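You operate a simulated robot arm through the tools that you are given. There is no shell and no other tool. Be economical: measure what you need, move in short steps, check, and stop when the job is done.

Carry out the task below with a simulated robot arm. There is one attempt and no reset: what you move stays moved.

Task
Wipe the small printer's plate, then heat the printer up.
Fine: bed all the way forward, teal cloth back where it lay, then switch on, dial to HEAT, green key once; watch till it shows hot and leave it on. What is to be rubbed or washed off counts as gone when no trace of it is left.

Only the result counts: the job must be done as asked and must still hold three seconds after the hand-in. Knocking over, shifting, dropping, spilling or breaking anything else fails it. Flat cloth is picked up by pressing the open fingertips on it (5 to 10 N) and closing them slowly along it; thin cloth reads only 2 to 8 mm in the jaws.

Robot
A 7-joint arm with a two-finger parallel gripper, fixed in place. Base frame: the origin is at the foot of the arm, x ahead of it, y to its left, z up; the work surface is at about z = 0. Units: m, degrees, N and s.
With the tool pointing down near the work surface it reaches from about 0.22 to 0.58 m from the base axis. Its first joint turns from -66.0 to 66.0 degrees. Payload 2.5 kg.
The TCP is the grasp point between the finger pads, 0.023 m short of the fingertips. In the tool frame z runs along the fingers and y along their closing line. The gripper opens to 0.094 m. The fingers are 0.038 m wide and 0.01 m thick; the gripper's body (0.054 by 0.096 m) begins 0.039 m behind the TCP.
Orientation is that of the tool frame in the base frame, as a unit quaternion [w, x, y, z]. With the fingers straight down and closing along the base's y, the tool's x points along the base's -x, its y along +y and its z along -z.

Tools
- The arm moves only by the tool jog_arm. Its arguments are lists of equal length, an entry for each row: "delta_pos": the shift along the tool's x, y, z in m, a list of three; "angular": the turn, a rotation vector about the tool's x, y, z in degrees, a list of three; "jaw": the closure, from 0 (fully open) to 1 (shut). In form: {"delta_pos": [[dx, dy, dz], ...], "angular": [[rx, ry, rz], ...], "jaw": [jaw, ...]}. A call has 1 to 20 rows; each row shifts and turns the commanded pose from where the row before left it, along the tool's axes as they then stand. A row lasts 0.2 s, in which the tool goes at most 0.05 m and 8.6 degrees; a call with a longer step from one row to the next is refused whole, and so is a gripper value outside its range. A pose out of reach is approached as far as the arm can. The call stops where the force on the tool passes 90 N (or 10 N more than at its start, if that is more) or the arm is blocked; 0.2 s more then pass. Each finger travels about 0.108 m/s and halts on what it meets, pressing with about 44 N; the grip force reading is that of the motor and also rises with nothing between the fingers. The clock runs only during rows and for 0.2 s after the last one: add rows that do not move to give the fingers time. The reply holds the time, the measured pose of the TCP, the force on the tool along the base axes, the opening and the grip force, in the units named above and with some noise, with the torque about the TCP (base axes, N m) and any sound that the robot's microphone picked up.
- Cameras (640 x 400 px; columns grow to the right, rows downward): "scene" is fixed at [0.0982, -0.4032, 0.5285]; the picture's right is [0.94, -0.35, 0.00], its down [-0.25, -0.67, -0.70] and it looks along [0.24, 0.65, -0.72] (base axes); focal length 218 px, centre (320, 200). "wrist" rides on the gripper at [0.086, 0.016, -0.075] in the tool frame; the picture's right is [-0.18, 0.98, 0.00], its down [-0.58, -0.11, -0.81] and it looks along [-0.79, -0.15, 0.59] (tool axes); focal length 243 px, centre (320, 200). There is no depth. A picture from a camera that has moved, and an enlarged one, comes with that camera's place and axes in the base frame and with its lens.
- capture(camera): a new picture of that camera. The clock stands still meanwhile.
- inspect(camera, box): a new picture of the part [left, top, right, bottom] of that camera's present view, enlarged. The clock stands still meanwhile.
- hand_in(): hands the job in; it is judged then, once.

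Work in short steps. Places have to be worked out from the pictures, the camera data and where the tool is seen: move nearer, look again, correct. Check each grasp and each placing, and mend what went wrong. You have 120 turns and 84 pictures in all, those below and enlarged ones among them. Open the gripper and draw the arm clear of the work before you hand the job in, unless the task says otherwise; then end with one line.

The tools are called after "Request:" by a JSON object that holds its "name" and its "arguments". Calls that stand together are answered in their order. jog_arm: Moves the arm, as the interface text tells. Its arguments: {"type":"object","properties":{"delta_pos":{"type":"array","items":{"type":"array","items":{"type":"number"}}},"angular":{"type":"array","items":{"type":"array","items":{"type":"number"}}},"jaw":{"type":"array","items":{"type":"number"}}},"required":["delta_pos","angular","jaw"]} The other tools are called the same way: capture (camera) takes a picture; inspect (camera, box) takes an enlarged picture of a part of a camera's view; hand_in () hands the job in.

At the start:

```text
time_s: 0.0
position: [0.4263, -0.0723, 0.3337]
tool_rot: [0.0, -0.001, 1.0, 0.001]
ft_force: [0.3, 0.2, 0.0]
wrist_torque: [0.03, -0.02, 0.0]
width: 0.094
grip_force: 0.1
```

scene: 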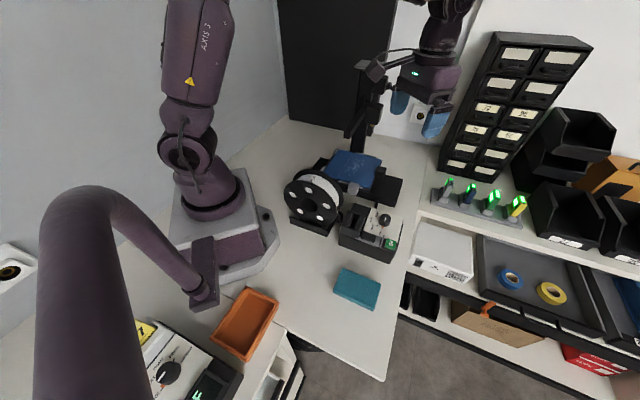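
wrist: 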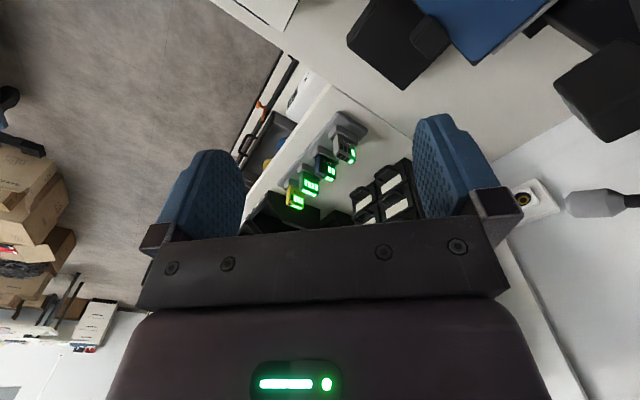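

The small printer stands in the middle of the scene, with the teal cloth in front of it. I'll enlarge that region to see the details.

Request:
{"name": "inspect", "arguments": {"camera": "scene", "box": [270, 130, 430, 230]}}

Request:
{"name": "inspect", "arguments": {"camera": "scene", "box": [320, 190, 420, 320]}}

Request:
{"name": "inspect", "arguments": {"camera": "scene", "box": [120, 270, 320, 400]}}

```text
4.00 times, centred on (350, 180) of scene
camera zoom: at [0.0982, -0.4032, 0.5285], right [0.94, -0.35, 0.0], down [-0.25, -0.67, -0.7], along [0.24, 0.65, -0.72], focal length 872 px, centre (200, 280)
```

zoom: 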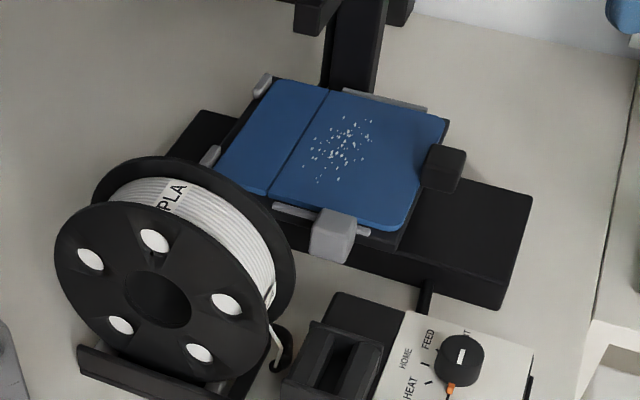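

```text
3.08 times, centred on (370, 255) of scene
camera zoom: at [0.0982, -0.4032, 0.5285], right [0.94, -0.35, 0.0], down [-0.25, -0.67, -0.7], along [0.24, 0.65, -0.72], focal length 671 px, centre (166, 31)
```

zoom: 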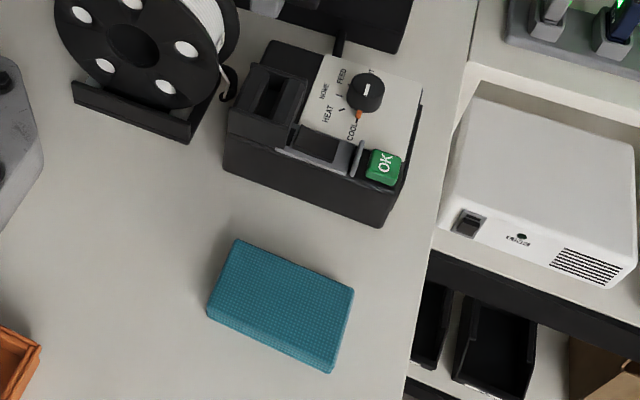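

```text
3.08 times, centred on (220, 335) of scene
camera zoom: at [0.0982, -0.4032, 0.5285], right [0.94, -0.35, 0.0], down [-0.25, -0.67, -0.7], along [0.24, 0.65, -0.72], focal length 671 px, centre (628, -215)
```

zoom: 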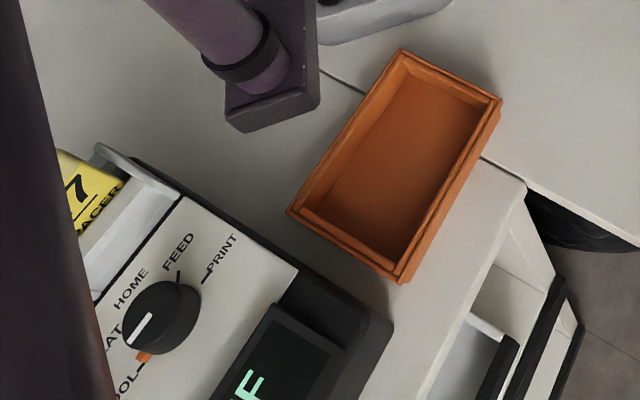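

The bed seems to be rotated about 45°, centred near (0.41, 0.11). I'll move back and up for a wrist view of the printer.

Request:
{"name": "jog_arm", "arguments": {"delta_pos": [[0.033, 0.02, -0.02], [0.033, 0.02, -0.02], [0.033, 0.02, -0.02], [0.033, 0.02, -0.02], [0, 0, 0]], "angular": [[0, 0, 0], [0, 0, 0], [0, 0, 0], [0, 0, 0], [0, 0, 0]], "jaw": [0, 0, 0, 0, 0]}}

Request:
{"name": "capture", "arguments": {"camera": "wrist"}}

Request:
{"name": "capture", "arguments": {"camera": "scene"}}

```text
time_s: 1.2
position: [0.2953, 0.0088, 0.4151]
tool_rot: [0.0, 0.0, 1.0, -0.001]
ft_force: [-0.4, 0.3, 1.2]
wrist_torque: [0.02, 0.04, 0.0]
width: 0.0941
grip_force: 0.1
```

```text
78 pictures are left
camera wrist: at [0.2081, 0.0243, 0.4913], right [0.18, 0.98, 0.0], down [0.58, -0.11, 0.81], along [0.79, -0.15, -0.59], focal length 243 px, centre (320, 200)
```

wrist: 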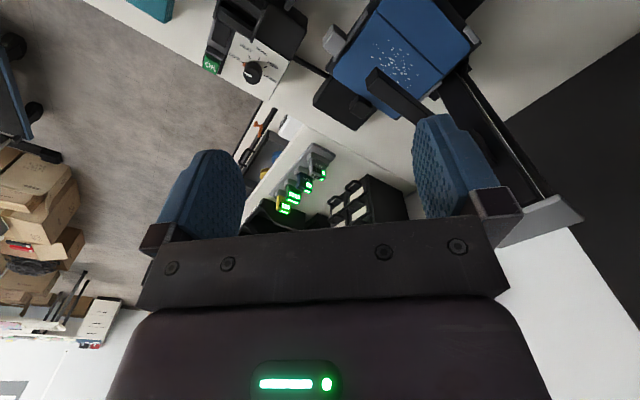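

```text
77 pictures are left
```

scene: 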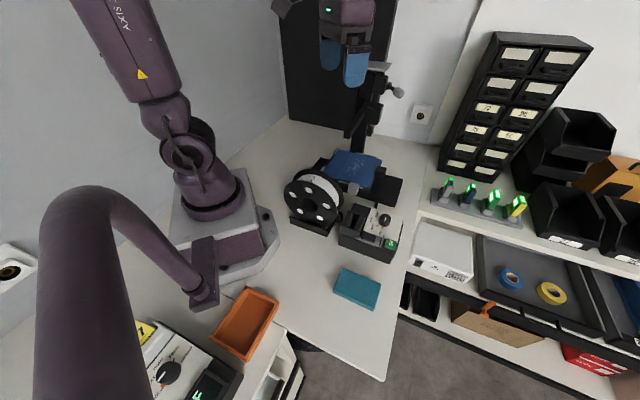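

Request:
{"name": "inspect", "arguments": {"camera": "wrist", "box": [300, 0, 500, 125]}}

Request:
{"name": "inspect", "arguments": {"camera": "scene", "box": [300, 50, 460, 150]}}

```text
3.20 times, centred on (400, 62) of wrist
camera zoom: at [0.2081, 0.0243, 0.4913], right [0.18, 0.98, 0.0], down [0.58, -0.11, 0.81], along [0.79, -0.15, -0.59], focal length 776 px, centre (64, 640)
```

zoom: 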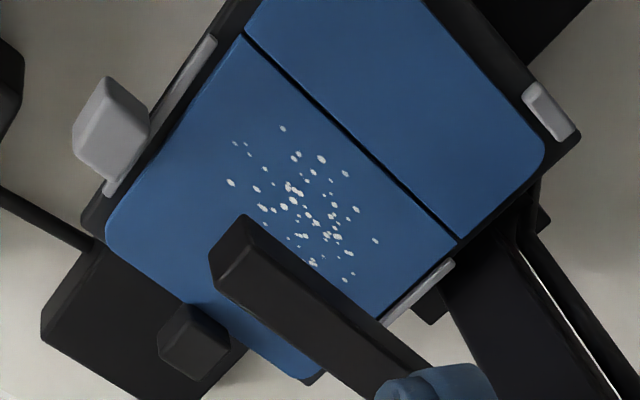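

```text
4.00 times, centred on (380, 100) of scene
camera zoom: at [0.0982, -0.4032, 0.5285], right [0.94, -0.35, 0.0], down [-0.25, -0.67, -0.7], along [0.24, 0.65, -0.72], focal length 872 px, centre (80, 600)
```

zoom: 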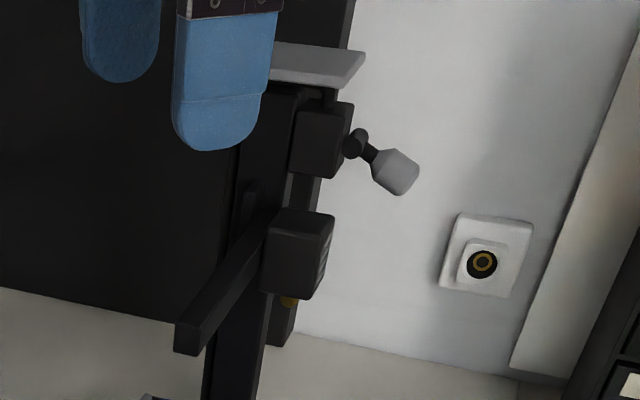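

A cantilever beam overhangs the plate and the base is elongated, so I need a better view to tell the bed's sliding direction. I'll turn the tool 45° and back off.

Request:
{"name": "jog_arm", "arguments": {"delta_pos": [[0.01, -0.015, 0.01], [0.01, -0.015, 0.01], [0.01, -0.015, 0.01], [0.01, -0.015, 0.01], [0, 0, 0], [0, 0, 0], [0, 0, 0]], "angular": [[0, 0, -7.5], [0, 0, -7.5], [0, 0, -7.5], [0, 0, -7.5], [0, 0, -7.5], [0, 0, -7.5], [0, 0, 0]], "jaw": [0, 0, 0, 0, 0, 0, 0]}}

Request:
{"name": "capture", "arguments": {"camera": "wrist"}}

```text
time_s: 2.8
position: [0.2671, -0.0573, 0.3748]
tool_rot: [0.0, -0.384, 0.923, 0.0]
ft_force: [0.1, 0.7, -0.5]
wrist_torque: [0.0, 0.0, 0.04]
width: 0.0939
grip_force: 0.0
```

```text
74 pictures are left
camera wrist: at [0.1941, -0.1073, 0.4508], right [-0.57, 0.82, 0.0], down [0.49, 0.33, 0.81], along [0.66, 0.46, -0.59], focal length 243 px, centre (320, 200)
```

wrist: 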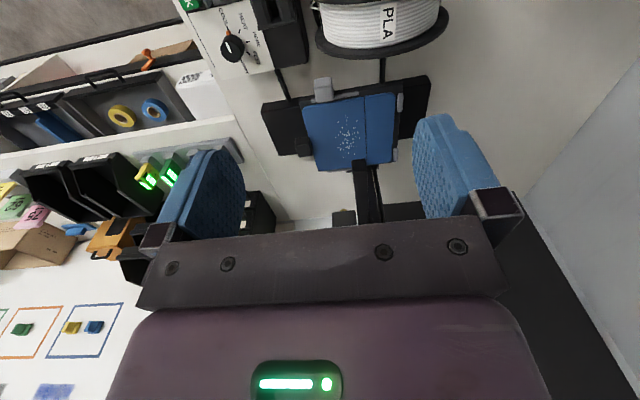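

Request:
{"name": "inspect", "arguments": {"camera": "wrist", "box": [240, 50, 450, 220]}}

Request:
{"name": "inspect", "arguments": {"camera": "wrist", "box": [170, 0, 330, 100]}}

```text
2.35 times, centred on (345, 135) of wrist
camera zoom: at [0.1941, -0.1073, 0.4508], right [-0.57, 0.82, 0.0], down [0.49, 0.33, 0.81], along [0.66, 0.46, -0.59], focal length 571 px, centre (261, 353)
```

zoom: 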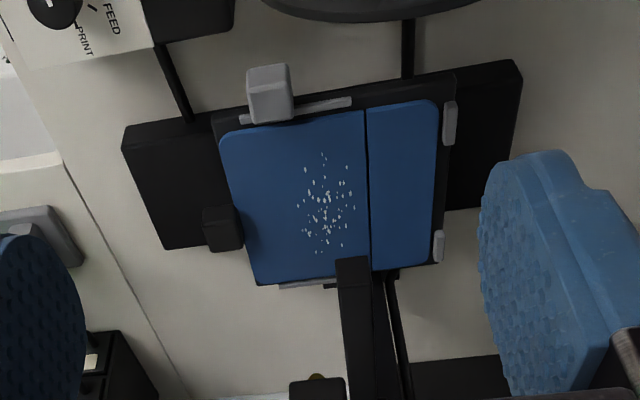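

```text
4.00 times, centred on (250, 50) of wrist
camera zoom: at [0.1941, -0.1073, 0.4508], right [-0.57, 0.82, 0.0], down [0.49, 0.33, 0.81], along [0.66, 0.46, -0.59], focal length 970 px, centre (600, 800)
```

zoom: 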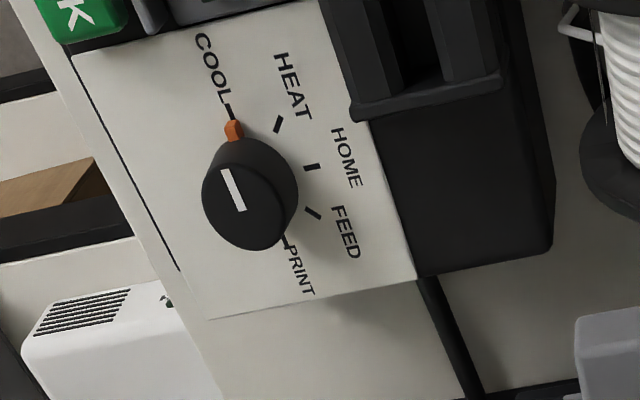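

The panel text faces the (+x, −y) side, so the printer's front is along (0.7, −0.7). The black block at (0.48, 0.06) on the bed's front edge looks like its handle, with the beam crossing above the bed at z≈0.23. I'll go in front of it and turn the camera back towards the bed.

Request:
{"name": "jog_arm", "arguments": {"delta_pos": [[-0.0377, -0.0172, 0.0075], [-0.0377, -0.0172, 0.0075], [-0.0377, -0.0172, 0.0075], [-0.0377, -0.0172, 0.0075], [-0.0377, -0.0172, 0.0075], [-0.0377, -0.0172, 0.0075], [0, 0, 0], [0, 0, 0], [0, 0, 0], [0, 0, 0], [0, 0, 0], [0, 0, 0], [0, 0, 0], [0, 0, 0], [0, 0, 0], [0, 0, 0], [0, 0, 0], [0, 0, 0], [0, 0, 0]], "angular": [[0, 0, 0], [0, 0, 0], [0, 0, 0], [0, 0, 0], [0, 0, 0], [0, 0, 0], [0, 0, -7.5], [0, 0, -7.5], [0, 0, -7.5], [0, 0, -7.5], [0, 0, -7.5], [0, 0, -7.5], [0, 0, -7.5], [0, 0, -7.5], [0, 0, -7.5], [0, 0, -7.5], [0, 0, -7.5], [0, 0, -7.5], [0, 0, 0]], "jaw": [0, 0, 0, 0, 0, 0, 0, 0, 0, 0, 0, 0, 0, 0, 0, 0, 0, 0, 0]}}

Request:
{"name": "capture", "arguments": {"camera": "wrist"}}

Request:
{"name": "inspect", "arguments": {"camera": "scene", "box": [280, 20, 480, 145]}}

```text
time_s: 6.8
position: [0.499, 0.0295, 0.3289]
tool_rot: [0.001, 0.924, -0.382, 0.0]
ft_force: [0.5, 0.4, 1.1]
wrist_torque: [0.0, 0.01, -0.02]
width: 0.094
grip_force: 0.0
```

```text
71 pictures are left
camera wrist: at [0.5497, -0.0429, 0.4051], right [-0.82, -0.57, 0.0], down [-0.33, 0.49, 0.81], along [-0.46, 0.66, -0.59], focal length 243 px, centre (320, 200)
```

wrist: 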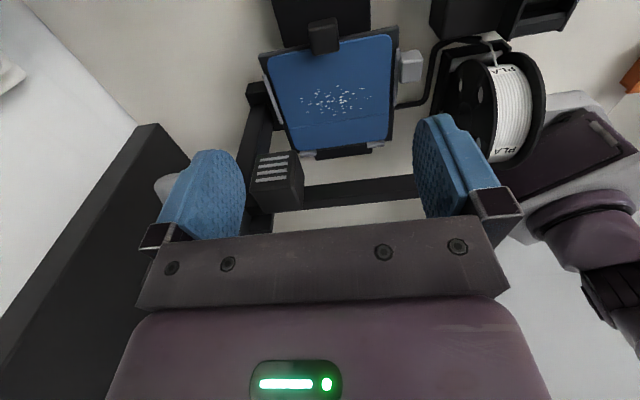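

```text
3.20 times, centred on (380, 82) of scene
camera zoom: at [0.0982, -0.4032, 0.5285], right [0.94, -0.35, 0.0], down [-0.25, -0.67, -0.7], along [0.24, 0.65, -0.72], focal length 698 px, centre (128, 576)
```

zoom: 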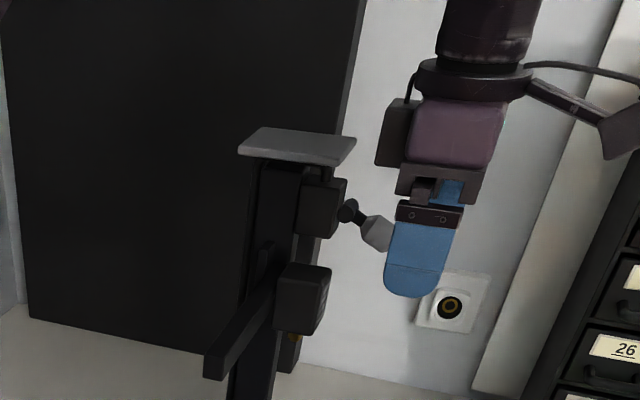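

Request:
{"name": "inspect", "arguments": {"camera": "wrist", "box": [230, 0, 450, 220]}}

```text
1.82 times, centred on (340, 110) of wrist
camera zoom: at [0.5497, -0.0429, 0.4051], right [-0.82, -0.57, 0.0], down [-0.33, 0.49, 0.81], along [-0.46, 0.66, -0.59], focal length 441 px, centre (284, 364)
```

zoom: 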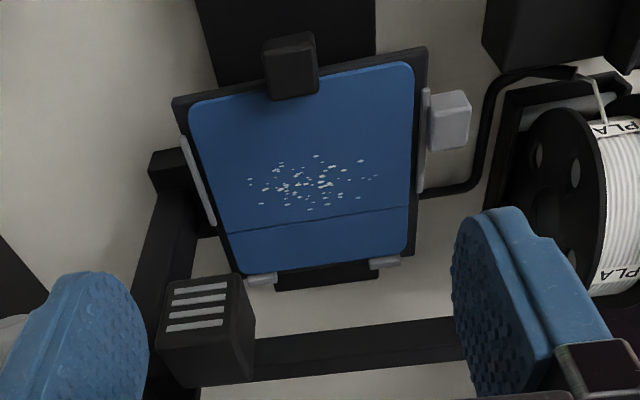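

The handle block is on the bed's front edge at about (0.475, 0.05), top z≈0.09, and the plate is at z≈0.07. I'll go down part way above it and check with the camera.

Request:
{"name": "jog_arm", "arguments": {"delta_pos": [[-0.0045, 0.0008, 0.04], [-0.0045, 0.0008, 0.04], [-0.0045, 0.0008, 0.04], [-0.0045, 0.0008, 0.04], [0, 0, 0]], "angular": [[0, 0, 0], [0, 0, 0], [0, 0, 0], [0, 0, 0], [0, 0, 0]], "jaw": [0, 0, 0, 0, 0]}}

Request:
{"name": "capture", "arguments": {"camera": "wrist"}}

Request:
{"name": "inspect", "arguments": {"camera": "scene", "box": [310, 80, 470, 220]}}

```text
time_s: 8.0
position: [0.4835, 0.0404, 0.1705]
tool_rot: [0.0, 0.923, -0.384, -0.001]
ft_force: [0.5, 1.1, 0.0]
wrist_torque: [0.01, 0.02, -0.02]
width: 0.0941
grip_force: 0.1
```

```text
68 pictures are left
camera wrist: at [0.5341, -0.0323, 0.2457], right [-0.83, -0.56, 0.0], down [-0.33, 0.49, 0.81], along [-0.45, 0.67, -0.59], focal length 243 px, centre (320, 200)
```

wrist: 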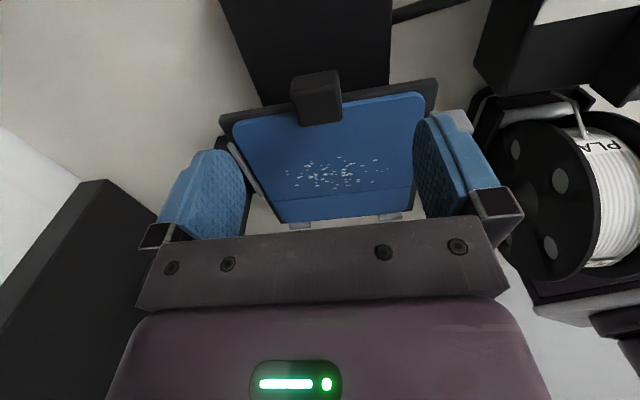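

```text
2.86 times, centred on (390, 150) of scene
camera zoom: at [0.0982, -0.4032, 0.5285], right [0.94, -0.35, 0.0], down [-0.25, -0.67, -0.7], along [0.24, 0.65, -0.72], focal length 623 px, centre (120, 343)
```

zoom: 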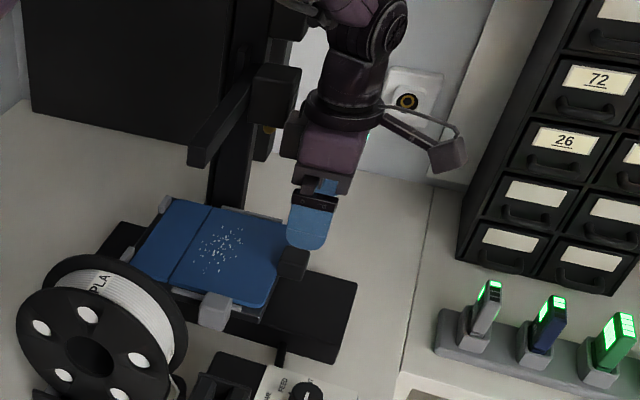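

The handle is centred between the fingers; I'll descend to z≈0.085 with a 4 mm forward shift, then close gently on it.

Request:
{"name": "jog_arm", "arguments": {"delta_pos": [[0.004, 0, 0.03], [0, 0, 0.025], [0, 0, 0.02], [0, 0, 0.01], [0, 0, 0]], "angular": [[0, 0, 0], [0, 0, 0], [0, 0, 0], [0, 0, 0], [0, 0, 0]], "jaw": [0, 0, 0, 0, 0]}}

Request:
{"name": "inspect", "arguments": {"camera": "scene", "box": [350, 130, 420, 200]}}

```text
time_s: 9.2
position: [0.4884, 0.0375, 0.0842]
tool_rot: [-0.001, 0.924, -0.383, 0.0]
ft_force: [-0.6, 0.9, -0.1]
wrist_torque: [-0.03, -0.01, 0.0]
width: 0.0941
grip_force: 0.0
```

```text
5.71 times, centred on (385, 165) of scene
camera zoom: at [0.0982, -0.4032, 0.5285], right [0.94, -0.35, 0.0], down [-0.25, -0.67, -0.7], along [0.24, 0.65, -0.72], focal length 1246 px, centre (-51, 400)
```

zoom: 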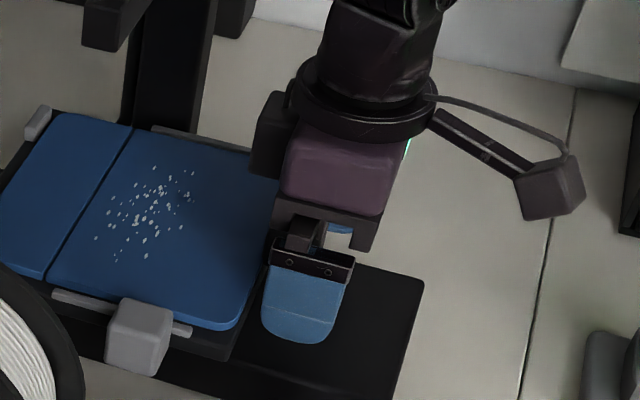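

Clear of everything so far; I'll close on the handle.

Request:
{"name": "jog_arm", "arguments": {"delta_pos": [[0, 0, 0], [0, 0, 0], [0, 0, 0], [0, 0, 0], [0, 0, 0]], "angular": [[0, 0, 0], [0, 0, 0], [0, 0, 0], [0, 0, 0], [0, 0, 0]], "jaw": [0.2, 0.4, 0.6, 0.7, 0.7]}}

```text
time_s: 10.4
position: [0.4872, 0.0352, 0.0856]
tool_rot: [0.002, 0.924, -0.383, -0.001]
ft_force: [-0.5, 0.4, 4.8]
wrist_torque: [0.48, -0.19, -0.02]
width: 0.0335
grip_force: 44.0
```

Gripped the handle (33.5 mm wide). Now pull forward along tool +x.

Request:
{"name": "jog_arm", "arguments": {"delta_pos": [[0.01, 0, 0], [0.01, 0, 0], [0.01, 0, 0], [0.01, 0, 0], [0, 0, 0]], "angular": [[0, 0, 0], [0, 0, 0], [0, 0, 0], [0, 0, 0], [0, 0, 0]], "jaw": [0.7, 0.7, 0.7, 0.7, 0.7]}}

Request:
{"name": "inspect", "arguments": {"camera": "scene", "box": [310, 110, 450, 220]}}

```text
time_s: 11.6
position: [0.5181, 0.0103, 0.0851]
tool_rot: [0.0, 0.924, -0.383, 0.0]
ft_force: [-2.7, 1.3, 6.3]
wrist_torque: [0.23, 0.47, 0.01]
width: 0.0333
grip_force: 44.2
```

```text
3.64 times, centred on (380, 165) of scene
camera zoom: at [0.0982, -0.4032, 0.5285], right [0.94, -0.35, 0.0], down [-0.25, -0.67, -0.7], along [0.24, 0.65, -0.72], focal length 793 px, centre (102, 327)
```

zoom: 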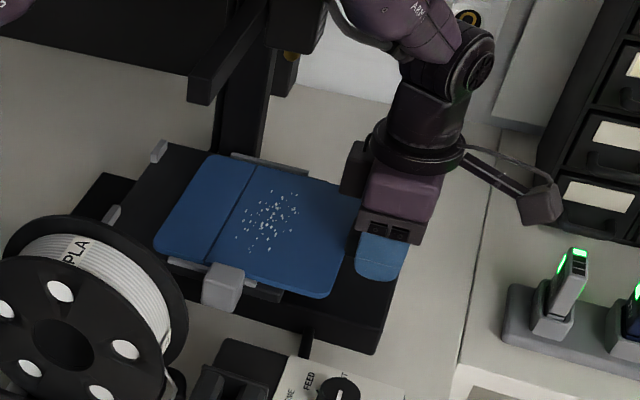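

The blue sheet slid on its dark frame while the frame (clips, grey block) stayed put, so the black block may only be the sheet's tab. Let me look from the wrist before going on.

Request:
{"name": "capture", "arguments": {"camera": "wrist"}}

Request:
{"name": "inspect", "arguments": {"camera": "scene", "box": [330, 140, 400, 200]}}

```text
64 pictures are left
camera wrist: at [0.5666, -0.0631, 0.1605], right [-0.83, -0.56, 0.0], down [-0.33, 0.49, 0.81], along [-0.46, 0.67, -0.59], focal length 243 px, centre (320, 200)
```

wrist: 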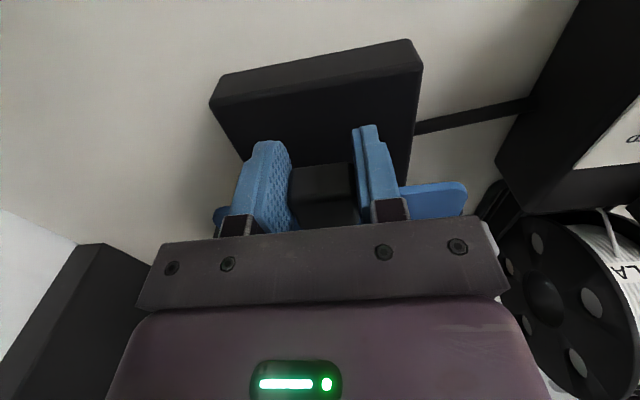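

```text
6.67 times, centred on (365, 170) of scene
camera zoom: at [0.0982, -0.4032, 0.5285], right [0.94, -0.35, 0.0], down [-0.25, -0.67, -0.7], along [0.24, 0.65, -0.72], focal length 1454 px, centre (20, 400)
```

zoom: 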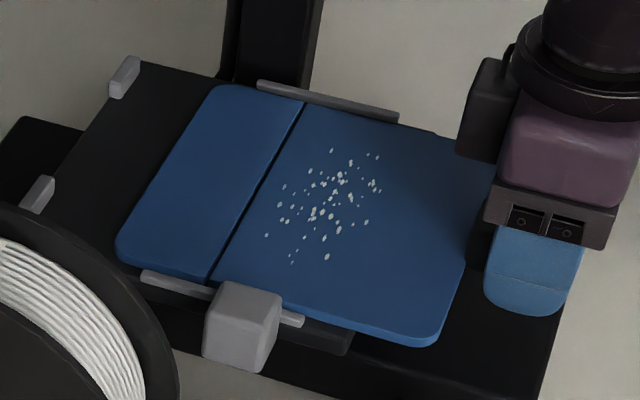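

The plate lies between side guides with stops at its rear. I'll push it back the same 40 mm to its seat and then compare.

Request:
{"name": "jog_arm", "arguments": {"delta_pos": [[-0.01, 0, 0], [-0.01, 0, 0], [-0.01, 0, 0], [-0.008, 0, 0], [-0.002, 0, 0], [0, 0, 0]], "angular": [[0, 0, 0], [0, 0, 0], [0, 0, 0], [0, 0, 0], [0, 0, 0], [0, 0, 0]], "jaw": [0.7, 0.7, 0.7, 0.7, 0.7, 0.7]}}

Request:
{"name": "inspect", "arguments": {"camera": "scene", "box": [330, 140, 400, 200]}}

```text
time_s: 13.0
position: [0.4889, 0.0372, 0.0849]
tool_rot: [0.001, 0.924, -0.383, 0.0]
ft_force: [0.3, -4.7, 0.6]
wrist_torque: [0.07, 0.11, 0.3]
width: 0.0334
grip_force: 44.7
```

```text
6.67 times, centred on (365, 170) of scene
camera zoom: at [0.0982, -0.4032, 0.5285], right [0.94, -0.35, 0.0], down [-0.25, -0.67, -0.7], along [0.24, 0.65, -0.72], focal length 1454 px, centre (20, 400)
```

zoom: 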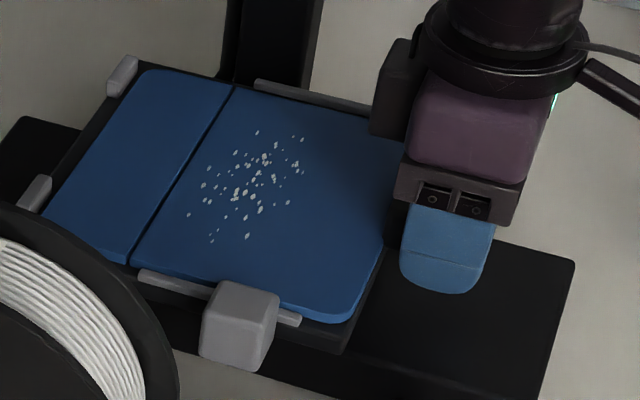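

Nearly the original place. I'll nudge another 3 mm back to test whether it's against the stops.

Request:
{"name": "jog_arm", "arguments": {"delta_pos": [[-0.0015, 0, 0], [-0.0015, 0, 0], [0, 0, 0]], "angular": [[0, 0, 0], [0, 0, 0], [0, 0, 0]], "jaw": [0.7, 0.7, 0.7]}}

```text
time_s: 13.8
position: [0.4858, 0.0404, 0.0856]
tool_rot: [0.0, 0.923, -0.384, 0.001]
ft_force: [-0.9, -5.8, 11.3]
wrist_torque: [0.62, 0.91, 0.28]
width: 0.0335
grip_force: 43.5
```

Request:
{"name": "inspect", "arguments": {"camera": "scene", "box": [270, 130, 430, 230]}}

Request:
{"name": "inspect", "arguments": {"camera": "scene", "box": [315, 140, 365, 180]}}

```text
4.00 times, centred on (350, 180) of scene
camera zoom: at [0.0982, -0.4032, 0.5285], right [0.94, -0.35, 0.0], down [-0.25, -0.67, -0.7], along [0.24, 0.65, -0.72], focal length 872 px, centre (200, 280)
```

zoom: 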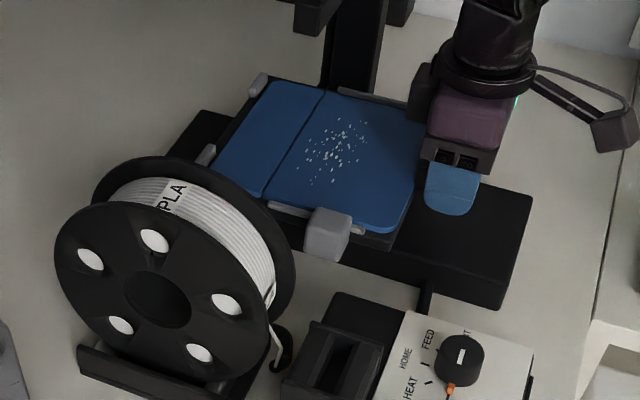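

```text
10.00 times, centred on (340, 160) of scene
camera zoom: at [0.0982, -0.4032, 0.5285], right [0.94, -0.35, 0.0], down [-0.25, -0.67, -0.7], along [0.24, 0.65, -0.72], focal length 2180 px, centre (120, 600)
```

zoom: 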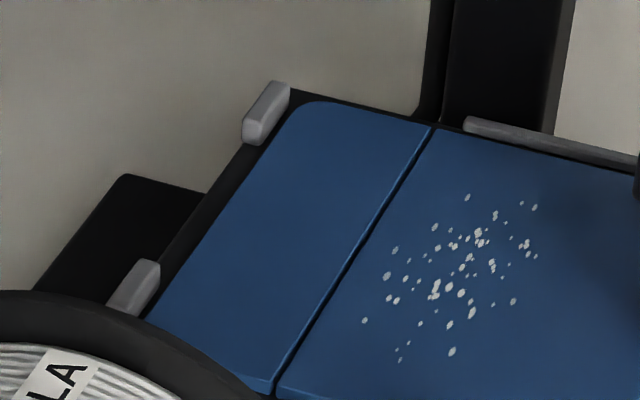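

Now the whole frame moved back a few mm: the plate is against its stops and the bed slides freely, so the grey block on the frame's side is the bed's handle. I'll release the tab and rise.

Request:
{"name": "jog_arm", "arguments": {"delta_pos": [[0, 0, 0], [0, 0, 0], [0, 0, 0], [0, 0, -0.02], [0, 0, -0.04], [0, 0, -0.04], [0, 0, -0.04], [0, 0, 0]], "angular": [[0, 0, 0], [0, 0, 0], [0, 0, 0], [0, 0, 0], [0, 0, 0], [0, 0, 0], [0, 0, 0], [0, 0, 0]], "jaw": [0.4, 0, 0, 0, 0, 0, 0, 0]}}

Request:
{"name": "capture", "arguments": {"camera": "wrist"}}

Request:
{"name": "inspect", "arguments": {"camera": "scene", "box": [270, 130, 430, 230]}}

```text
time_s: 15.6
position: [0.487, 0.0379, 0.224]
tool_rot: [0.0, 0.924, -0.383, 0.0]
ft_force: [0.3, -0.3, -0.1]
wrist_torque: [-0.02, -0.01, 0.02]
width: 0.0939
grip_force: 0.0
```

```text
59 pictures are left
camera wrist: at [0.537, -0.0344, 0.2988], right [-0.83, -0.56, 0.0], down [-0.33, 0.49, 0.81], along [-0.46, 0.67, -0.59], focal length 243 px, centre (320, 200)
```

wrist: 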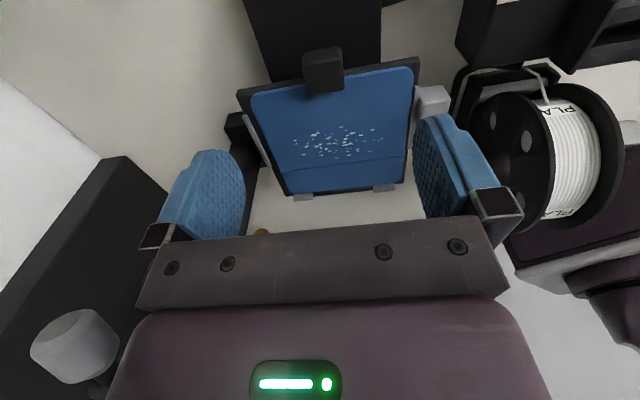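

```text
4.00 times, centred on (350, 180) of scene
camera zoom: at [0.0982, -0.4032, 0.5285], right [0.94, -0.35, 0.0], down [-0.25, -0.67, -0.7], along [0.24, 0.65, -0.72], focal length 872 px, centre (200, 280)
```

zoom: 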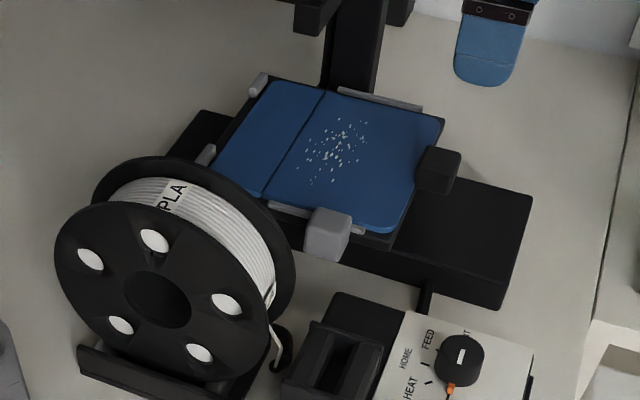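

The plate is seated as at first, with the frame 4–5 mm further back. Next: closed fingers, tilted 30° so the hand leans forward away from the beam, go to a stand-off ahead of pushing the grey block from behind.

Request:
{"name": "jog_arm", "arguments": {"delta_pos": [[-0.01, 0.035, 0], [-0.01, 0.035, 0], [-0.011, 0.034, 0], [0, 0, 0], [0, 0, 0], [0, 0, 0], [0, 0, 0], [0, 0, 0]], "angular": [[0, 0, 0], [0, 0, 0], [0, 0, 0], [0, -7.5, 0], [0, -7.5, 0], [0, -7.5, 0], [0, -7.5, 0], [0, 0, 0]], "jaw": [0.3, 0.6, 0.9, 1, 1, 1, 1, 1]}}

Request:
{"name": "capture", "arguments": {"camera": "wrist"}}

Request:
{"name": "inspect", "arguments": {"camera": "scene", "box": [270, 70, 430, 220]}}

```text
time_s: 17.4
position: [0.3915, -0.0122, 0.2232]
tool_rot: [-0.099, 0.892, -0.37, -0.24]
ft_force: [-0.3, 0.2, 0.6]
wrist_torque: [-0.03, 0.0, 0.02]
width: 0.0001
grip_force: 42.7
```

```text
57 pictures are left
camera wrist: at [0.4582, -0.1032, 0.2463], right [-0.81, -0.58, 0.09], down [0.01, 0.15, 0.99], along [-0.59, 0.8, -0.11], focal length 243 px, centre (320, 200)
```

wrist: 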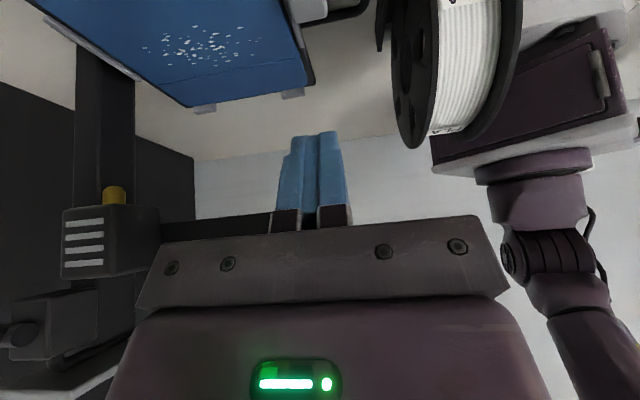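

```text
2.67 times, centred on (350, 145) of scene
camera zoom: at [0.0982, -0.4032, 0.5285], right [0.94, -0.35, 0.0], down [-0.25, -0.67, -0.7], along [0.24, 0.65, -0.72], focal length 582 px, centre (240, 347)
```

zoom: 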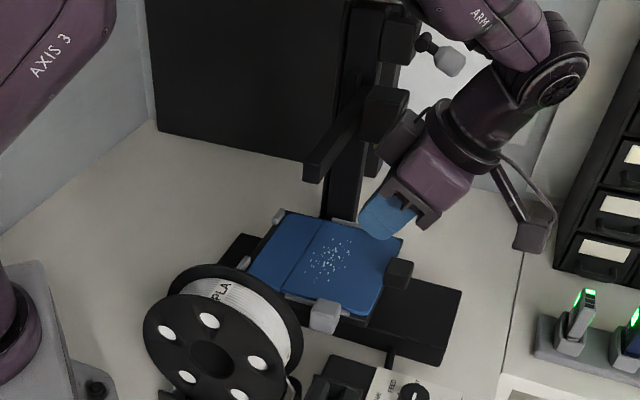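

The tool is in the planned stand-off. I'll slide along the tool axis 0.10 m and check the clearance to the block, spool and beam.

Request:
{"name": "jog_arm", "arguments": {"delta_pos": [[0, 0, 0.025], [0, 0, 0.025], [0, 0, 0.025], [0, 0, 0.025], [0, 0, 0]], "angular": [[0, 0, 0], [0, 0, 0], [0, 0, 0], [0, 0, 0], [0, 0, 0]], "jaw": [1, 1, 1, 1, 1]}}

Request:
{"name": "capture", "arguments": {"camera": "wrist"}}

Request:
{"name": "inspect", "arguments": {"camera": "scene", "box": [300, 100, 400, 210]}}

```text
time_s: 18.6
position: [0.3564, 0.0258, 0.1367]
tool_rot: [-0.099, 0.893, -0.369, -0.238]
ft_force: [0.4, -0.3, 0.8]
wrist_torque: [0.01, -0.01, -0.02]
width: 0.0004
grip_force: 42.4
```

```text
55 pictures are left
camera wrist: at [0.4229, -0.0658, 0.1588], right [-0.81, -0.58, 0.09], down [0.01, 0.15, 0.99], along [-0.59, 0.8, -0.12], focal length 243 px, centre (320, 200)
```

wrist: 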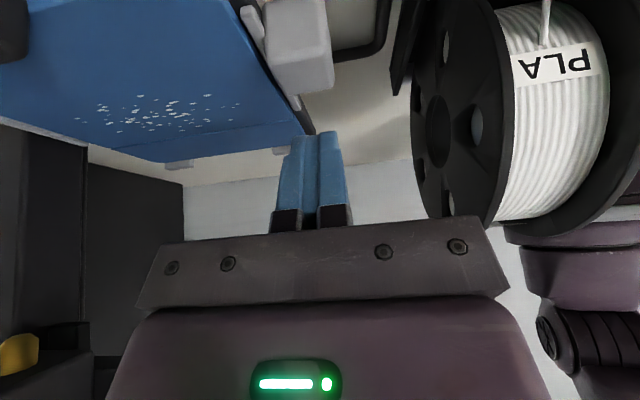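

```text
3.64 times, centred on (350, 155) of scene
camera zoom: at [0.0982, -0.4032, 0.5285], right [0.94, -0.35, 0.0], down [-0.25, -0.67, -0.7], along [0.24, 0.65, -0.72], focal length 793 px, centre (211, 364)
```

zoom: 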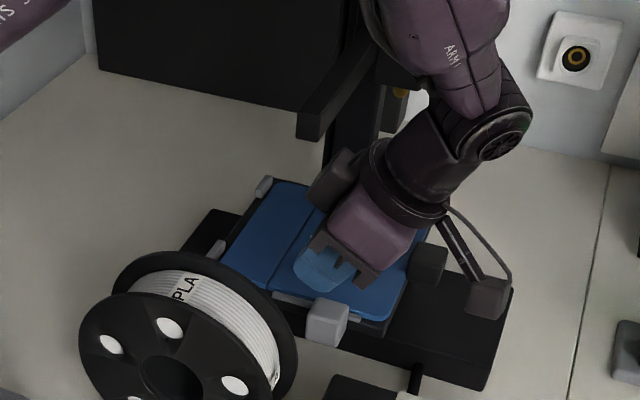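

Clearances look fine; the fingertips are just outboard of the frame edge. I'll insert the remaining 55 mm slowly, with 3 mm further outboard.

Request:
{"name": "jog_arm", "arguments": {"delta_pos": [[0, 0.003, 0.015], [0, 0, 0.015], [0, 0, 0.015], [0, 0, 0.01], [0, 0, 0]], "angular": [[0, 0, 0], [0, 0, 0], [0, 0, 0], [0, 0, 0], [0, 0, 0]], "jaw": [1, 1, 1, 1, 1]}}

Request:
{"name": "capture", "arguments": {"camera": "wrist"}}

Request:
{"name": "inspect", "arguments": {"camera": "scene", "box": [300, 100, 400, 210]}}

```text
time_s: 19.3
position: [0.3421, 0.0338, 0.1162]
tool_rot: [-0.097, 0.892, -0.371, -0.239]
ft_force: [-3.0, -1.0, 8.3]
wrist_torque: [-0.05, 0.0, -0.02]
width: 0.0002
grip_force: 42.2
stopped in row 3: the force on the tool passed its limit (the readings are from after the stop); the commanded pose is now the measured one
```

```text
53 pictures are left
camera wrist: at [0.4103, -0.0577, 0.1398], right [-0.81, -0.58, 0.1], down [0.01, 0.15, 0.99], along [-0.59, 0.8, -0.12], focal length 243 px, centre (320, 200)
```

wrist: 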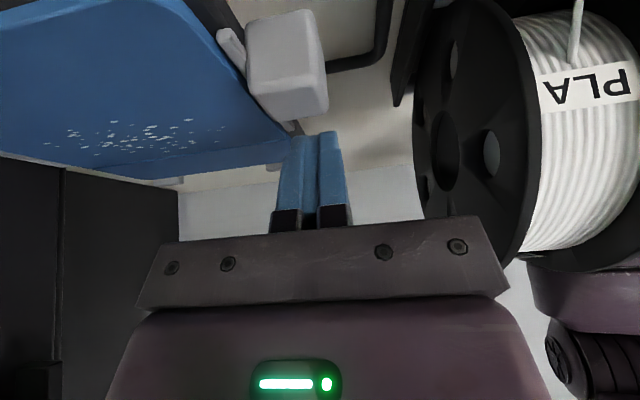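

```text
3.64 times, centred on (350, 155) of scene
camera zoom: at [0.0982, -0.4032, 0.5285], right [0.94, -0.35, 0.0], down [-0.25, -0.67, -0.7], along [0.24, 0.65, -0.72], focal length 793 px, centre (211, 364)
```

zoom: 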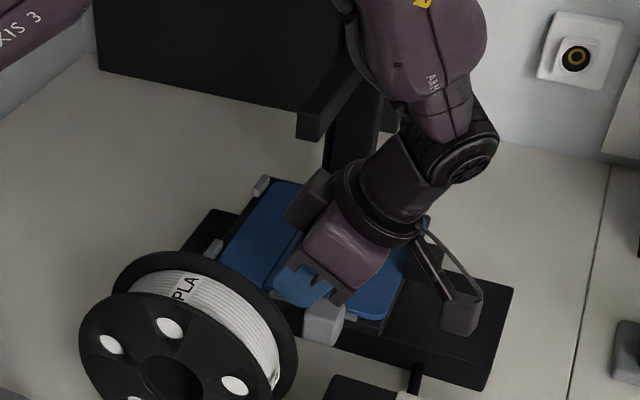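

The fingertip's front corner met the block's top rear edge and nudged it slightly. I'll back out 20 mm, shift 14 mm rearward with 5° more tilt, and go down again in small steps.

Request:
{"name": "jog_arm", "arguments": {"delta_pos": [[0, 0, -0.02], [-0.014, 0, 0], [0, 0, 0.01], [0, 0, 0.01], [0, 0, 0.005], [0, 0, 0.005], [0, 0, 0.005], [0, 0, 0]], "angular": [[0, 0, 0], [0, -5, 0], [0, 0, 0], [0, 0, 0], [0, 0, 0], [0, 0, 0], [0, 0, 0], [0, 0, 0]], "jaw": [1, 1, 1, 1, 1, 1, 1, 1]}}

Request:
{"name": "capture", "arguments": {"camera": "wrist"}}

Request:
{"name": "inspect", "arguments": {"camera": "scene", "box": [300, 100, 400, 210]}}

```text
time_s: 21.1
position: [0.327, 0.0489, 0.1127]
tool_rot: [-0.113, 0.881, -0.366, -0.279]
ft_force: [0.4, -0.3, 0.3]
wrist_torque: [0.01, 0.01, 0.01]
width: 0.0
grip_force: 42.8
```

```text
51 pictures are left
camera wrist: at [0.3955, -0.0439, 0.1255], right [-0.8, -0.59, 0.11], down [0.07, 0.09, 0.99], along [-0.59, 0.8, -0.03], focal length 243 px, centre (320, 200)
```

wrist: 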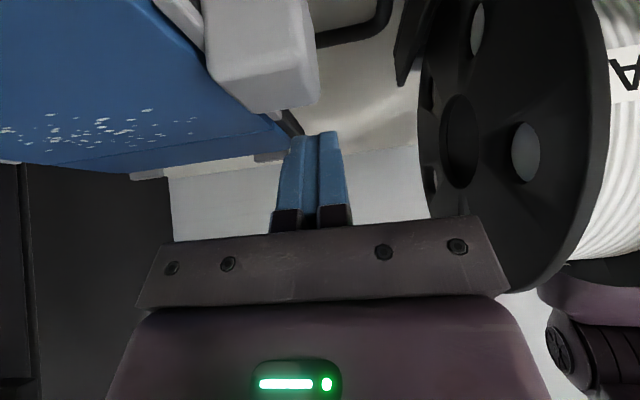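

```text
3.64 times, centred on (350, 155) of scene
camera zoom: at [0.0982, -0.4032, 0.5285], right [0.94, -0.35, 0.0], down [-0.25, -0.67, -0.7], along [0.24, 0.65, -0.72], focal length 793 px, centre (211, 364)
```

zoom: 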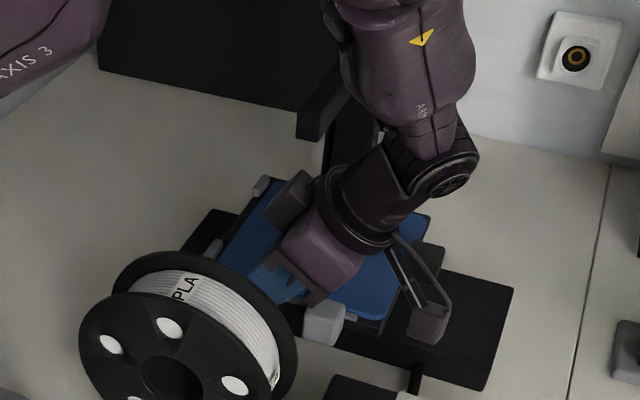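

Free, no contact. I'll go straight down 18 mm in small steps behind the block.

Request:
{"name": "jog_arm", "arguments": {"delta_pos": [[0.0035, 0, 0.0049], [0.0035, 0, 0.0049], [0.0033, 0, 0.0049], [0, 0, 0]], "angular": [[0, 0, 0], [0, 0, 0], [0, 0, 0], [0, 0, 0]], "jaw": [1, 1, 1, 1]}}

Request:
{"name": "capture", "arguments": {"camera": "wrist"}}

```text
time_s: 22.1
position: [0.3261, 0.0486, 0.0953]
tool_rot: [-0.114, 0.88, -0.367, -0.278]
ft_force: [-0.8, -0.5, 0.3]
wrist_torque: [0.0, -0.02, 0.03]
width: 0.0
grip_force: 41.8
```

```text
49 pictures are left
camera wrist: at [0.3954, -0.0434, 0.1072], right [-0.8, -0.59, 0.11], down [0.07, 0.09, 0.99], along [-0.59, 0.8, -0.03], focal length 243 px, centre (320, 200)
```

wrist: 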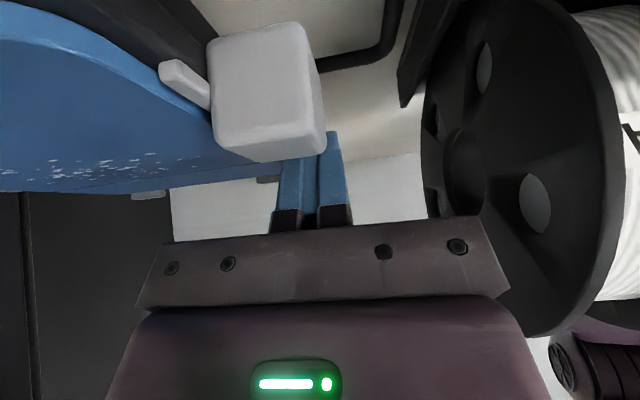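

Fingers are behind the block. I'll push forward 60 mm, then in smaller increments watching the force.

Request:
{"name": "jog_arm", "arguments": {"delta_pos": [[0.0066, 0, -0.0046], [0.0066, 0, -0.0046], [0.0066, 0, -0.0046], [0.0066, 0, -0.0046], [0.0066, 0, -0.0046], [0.0066, 0, -0.0046], [0.0066, 0, -0.0046], [0, 0, 0]], "angular": [[0, 0, 0], [0, 0, 0], [0, 0, 0], [0, 0, 0], [0, 0, 0], [0, 0, 0], [0, 0, 0], [0, 0, 0]], "jaw": [1, 1, 1, 1, 1, 1, 1, 1]}}

Request:
{"name": "inspect", "arguments": {"camera": "scene", "box": [300, 110, 440, 210]}}

```text
time_s: 23.9
position: [0.3661, 0.0094, 0.0956]
tool_rot: [-0.114, 0.88, -0.367, -0.278]
ft_force: [-2.3, 0.3, 2.8]
wrist_torque: [-0.03, -0.04, -0.03]
width: 0.0
grip_force: 42.1
```

```text
4.00 times, centred on (370, 160) of scene
camera zoom: at [0.0982, -0.4032, 0.5285], right [0.94, -0.35, 0.0], down [-0.25, -0.67, -0.7], along [0.24, 0.65, -0.72], focal length 872 px, centre (120, 360)
```

zoom: 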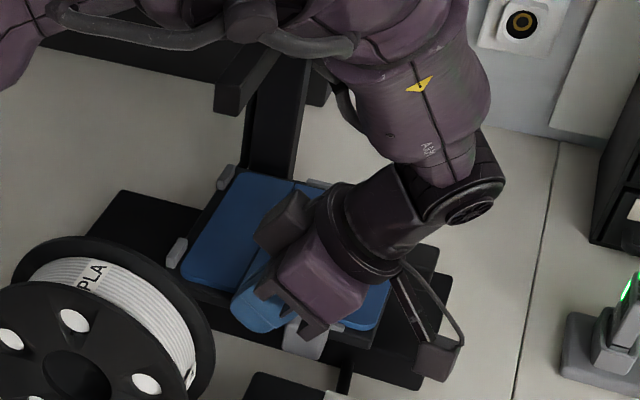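

The whole bed moves forward together with the plate. Continue pushing in smaller steps.

Request:
{"name": "jog_arm", "arguments": {"delta_pos": [[0.005, 0, -0.0035], [0.005, 0, -0.0035], [0.005, 0, -0.0035], [0.005, 0, -0.0035], [0.005, 0, -0.0035], [0, 0, 0]], "angular": [[0, 0, 0], [0, 0, 0], [0, 0, 0], [0, 0, 0], [0, 0, 0], [0, 0, 0]], "jaw": [1, 1, 1, 1, 1, 1]}}

Request:
{"name": "inspect", "arguments": {"camera": "scene", "box": [300, 110, 440, 210]}}

```text
time_s: 25.3
position: [0.3888, -0.0114, 0.0945]
tool_rot: [-0.114, 0.881, -0.366, -0.278]
ft_force: [-1.2, 4.5, 3.6]
wrist_torque: [0.0, -0.07, 0.09]
width: 0.0001
grip_force: 42.3
```

```text
4.00 times, centred on (370, 160) of scene
camera zoom: at [0.0982, -0.4032, 0.5285], right [0.94, -0.35, 0.0], down [-0.25, -0.67, -0.7], along [0.24, 0.65, -0.72], focal length 872 px, centre (120, 360)
```

zoom: 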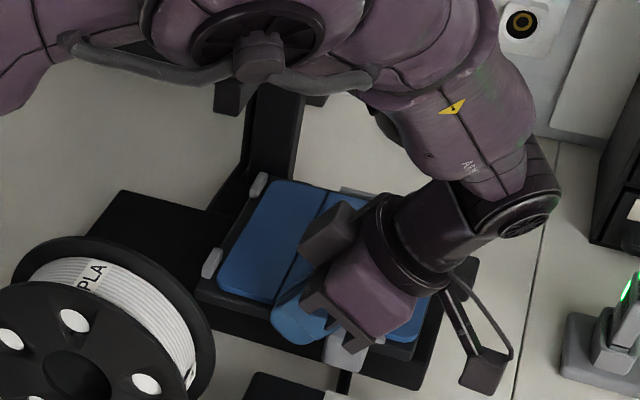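

Still sliding freely (≈4 N). Continue with 5 mm steps.

Request:
{"name": "jog_arm", "arguments": {"delta_pos": [[0.0041, 0, -0.0029], [0.0041, 0, -0.0029], [0.0041, 0, -0.0029], [0.0041, 0, -0.0029], [0, 0, 0]], "angular": [[0, 0, 0], [0, 0, 0], [0, 0, 0], [0, 0, 0], [0, 0, 0]], "jaw": [1, 1, 1, 1, 1]}}

Request:
{"name": "jog_arm", "arguments": {"delta_pos": [[0.0025, 0, -0.0017], [0.0025, 0, -0.0017], [0.0025, 0, -0.0017], [0, 0, 0]], "angular": [[0, 0, 0], [0, 0, 0], [0, 0, 0], [0, 0, 0]], "jaw": [1, 1, 1, 1]}}

```text
time_s: 26.5
position: [0.3942, -0.0182, 0.0956]
tool_rot: [-0.116, 0.878, -0.358, -0.296]
ft_force: [-52.3, 44.8, 16.4]
wrist_torque: [0.09, 0.19, -0.36]
width: 0.0001
grip_force: 42.2
```

```text
time_s: 27.0
position: [0.3932, -0.0174, 0.0962]
tool_rot: [-0.113, 0.877, -0.354, -0.304]
ft_force: [-5.4, 1.2, 5.8]
wrist_torque: [-0.08, -0.03, -0.07]
width: 0.0
grip_force: 41.7
stopped in row 2: the force on the tool passed its limit (the readings are from after the stop); the commanded pose is now the measured one
```

The bed hit its end stop. I'll back off 20 mm, rise out and look.

Request:
{"name": "jog_arm", "arguments": {"delta_pos": [[-0.008, 0, 0.0055], [-0.008, 0, 0.0055], [0, 0, -0.03], [0, 0, -0.04], [0, 0, -0.04], [0, 0, -0.04], [0, 0, 0]], "angular": [[0, 0, 0], [0, 0, 0], [0, 0, 0], [0, 0, 0], [0, 0, 0], [0, 0, 0], [0, 0, 0]], "jaw": [1, 1, 1, 1, 1, 1, 1]}}

Request:
{"name": "capture", "arguments": {"camera": "scene"}}

Request:
{"name": "inspect", "arguments": {"camera": "scene", "box": [290, 130, 450, 230]}}

```text
time_s: 28.6
position: [0.4456, -0.0668, 0.2163]
tool_rot: [-0.114, 0.878, -0.354, -0.302]
ft_force: [0.3, 0.6, -0.4]
wrist_torque: [0.01, 0.0, 0.01]
width: 0.0
grip_force: 42.3
```

```text
46 pictures are left
```

scene: 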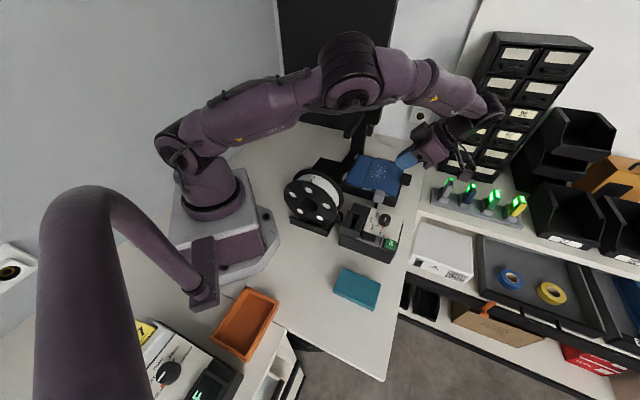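

```text
4.00 times, centred on (370, 180) of scene
camera zoom: at [0.0982, -0.4032, 0.5285], right [0.94, -0.35, 0.0], down [-0.25, -0.67, -0.7], along [0.24, 0.65, -0.72], focal length 872 px, centre (120, 280)
```

zoom: 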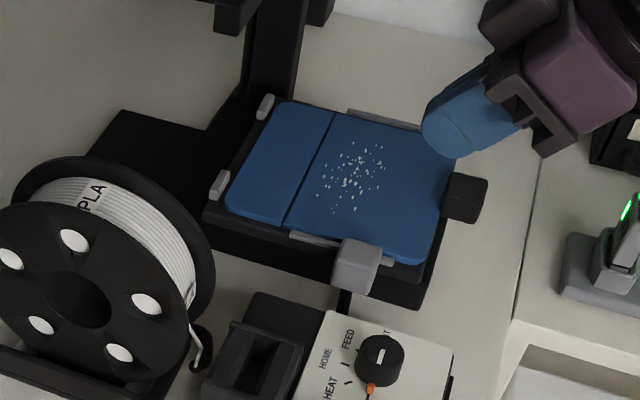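

The bed is at its forward stop and the printer base hasn't shifted. Next: straighten the tool and travel above the teal cloth at about (0.254, −0.238), with the fingers open.

Request:
{"name": "jog_arm", "arguments": {"delta_pos": [[0, 0, 0], [0, 0, 0], [0, 0, 0], [0, 0, 0], [0, 0, 0], [-0.0025, 0.0428, 0], [-0.0025, 0.0428, 0], [-0.0025, 0.0428, 0], [-0.0025, 0.0428, 0], [-0.0025, 0.0428, 0], [-0.0025, 0.0428, 0], [0, 0, 0]], "angular": [[0, 7.52, 0], [0, 7.52, 0], [0, 7.52, 0], [0, 7.52, 0], [0, 7.52, 0], [0, 0, 0], [0, 0, 0], [0, 0, 0], [0, 0, 0], [0, 0, 0], [0, 0, 0], [0, 0, 0]], "jaw": [1, 1, 1, 0.8, 0.6, 0.4, 0.2, 0, 0, 0, 0, 0]}}

Request:
{"name": "capture", "arguments": {"camera": "wrist"}}

Request:
{"name": "inspect", "arguments": {"camera": "scene", "box": [290, 180, 430, 330]}}

```text
time_s: 31.2
position: [0.2555, -0.2434, 0.2193]
tool_rot: [0.006, 0.928, -0.373, -0.003]
ft_force: [0.5, 1.1, 0.9]
wrist_torque: [-0.02, 0.02, -0.01]
width: 0.094
grip_force: 0.1
```

```text
44 pictures are left
camera wrist: at [0.3081, -0.3152, 0.2952], right [-0.81, -0.58, 0.01], down [-0.34, 0.49, 0.81], along [-0.48, 0.65, -0.59], focal length 243 px, centre (320, 200)
```

wrist: 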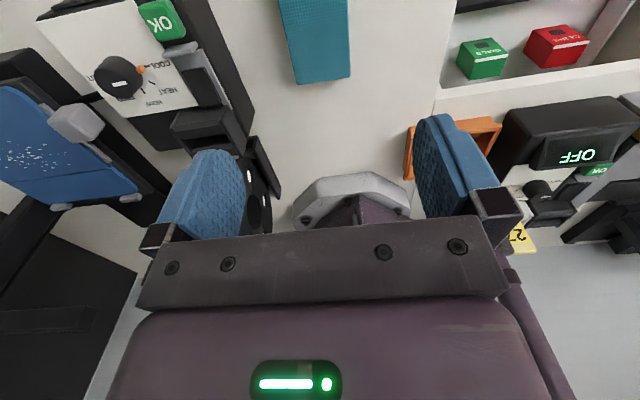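

```text
2.67 times, centred on (360, 255) of scene
camera zoom: at [0.0982, -0.4032, 0.5285], right [0.94, -0.35, 0.0], down [-0.25, -0.67, -0.7], along [0.24, 0.65, -0.72], focal length 582 px, centre (213, 53)
```

zoom: 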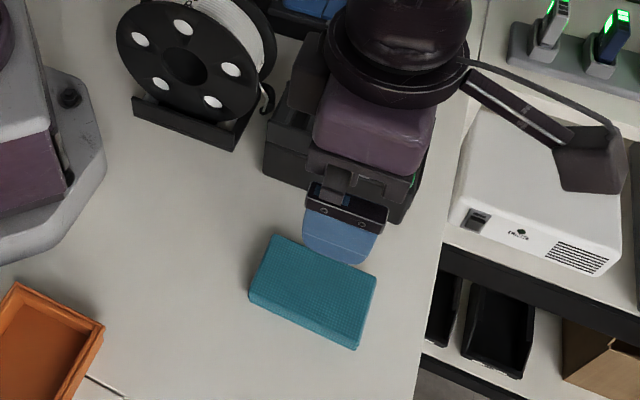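

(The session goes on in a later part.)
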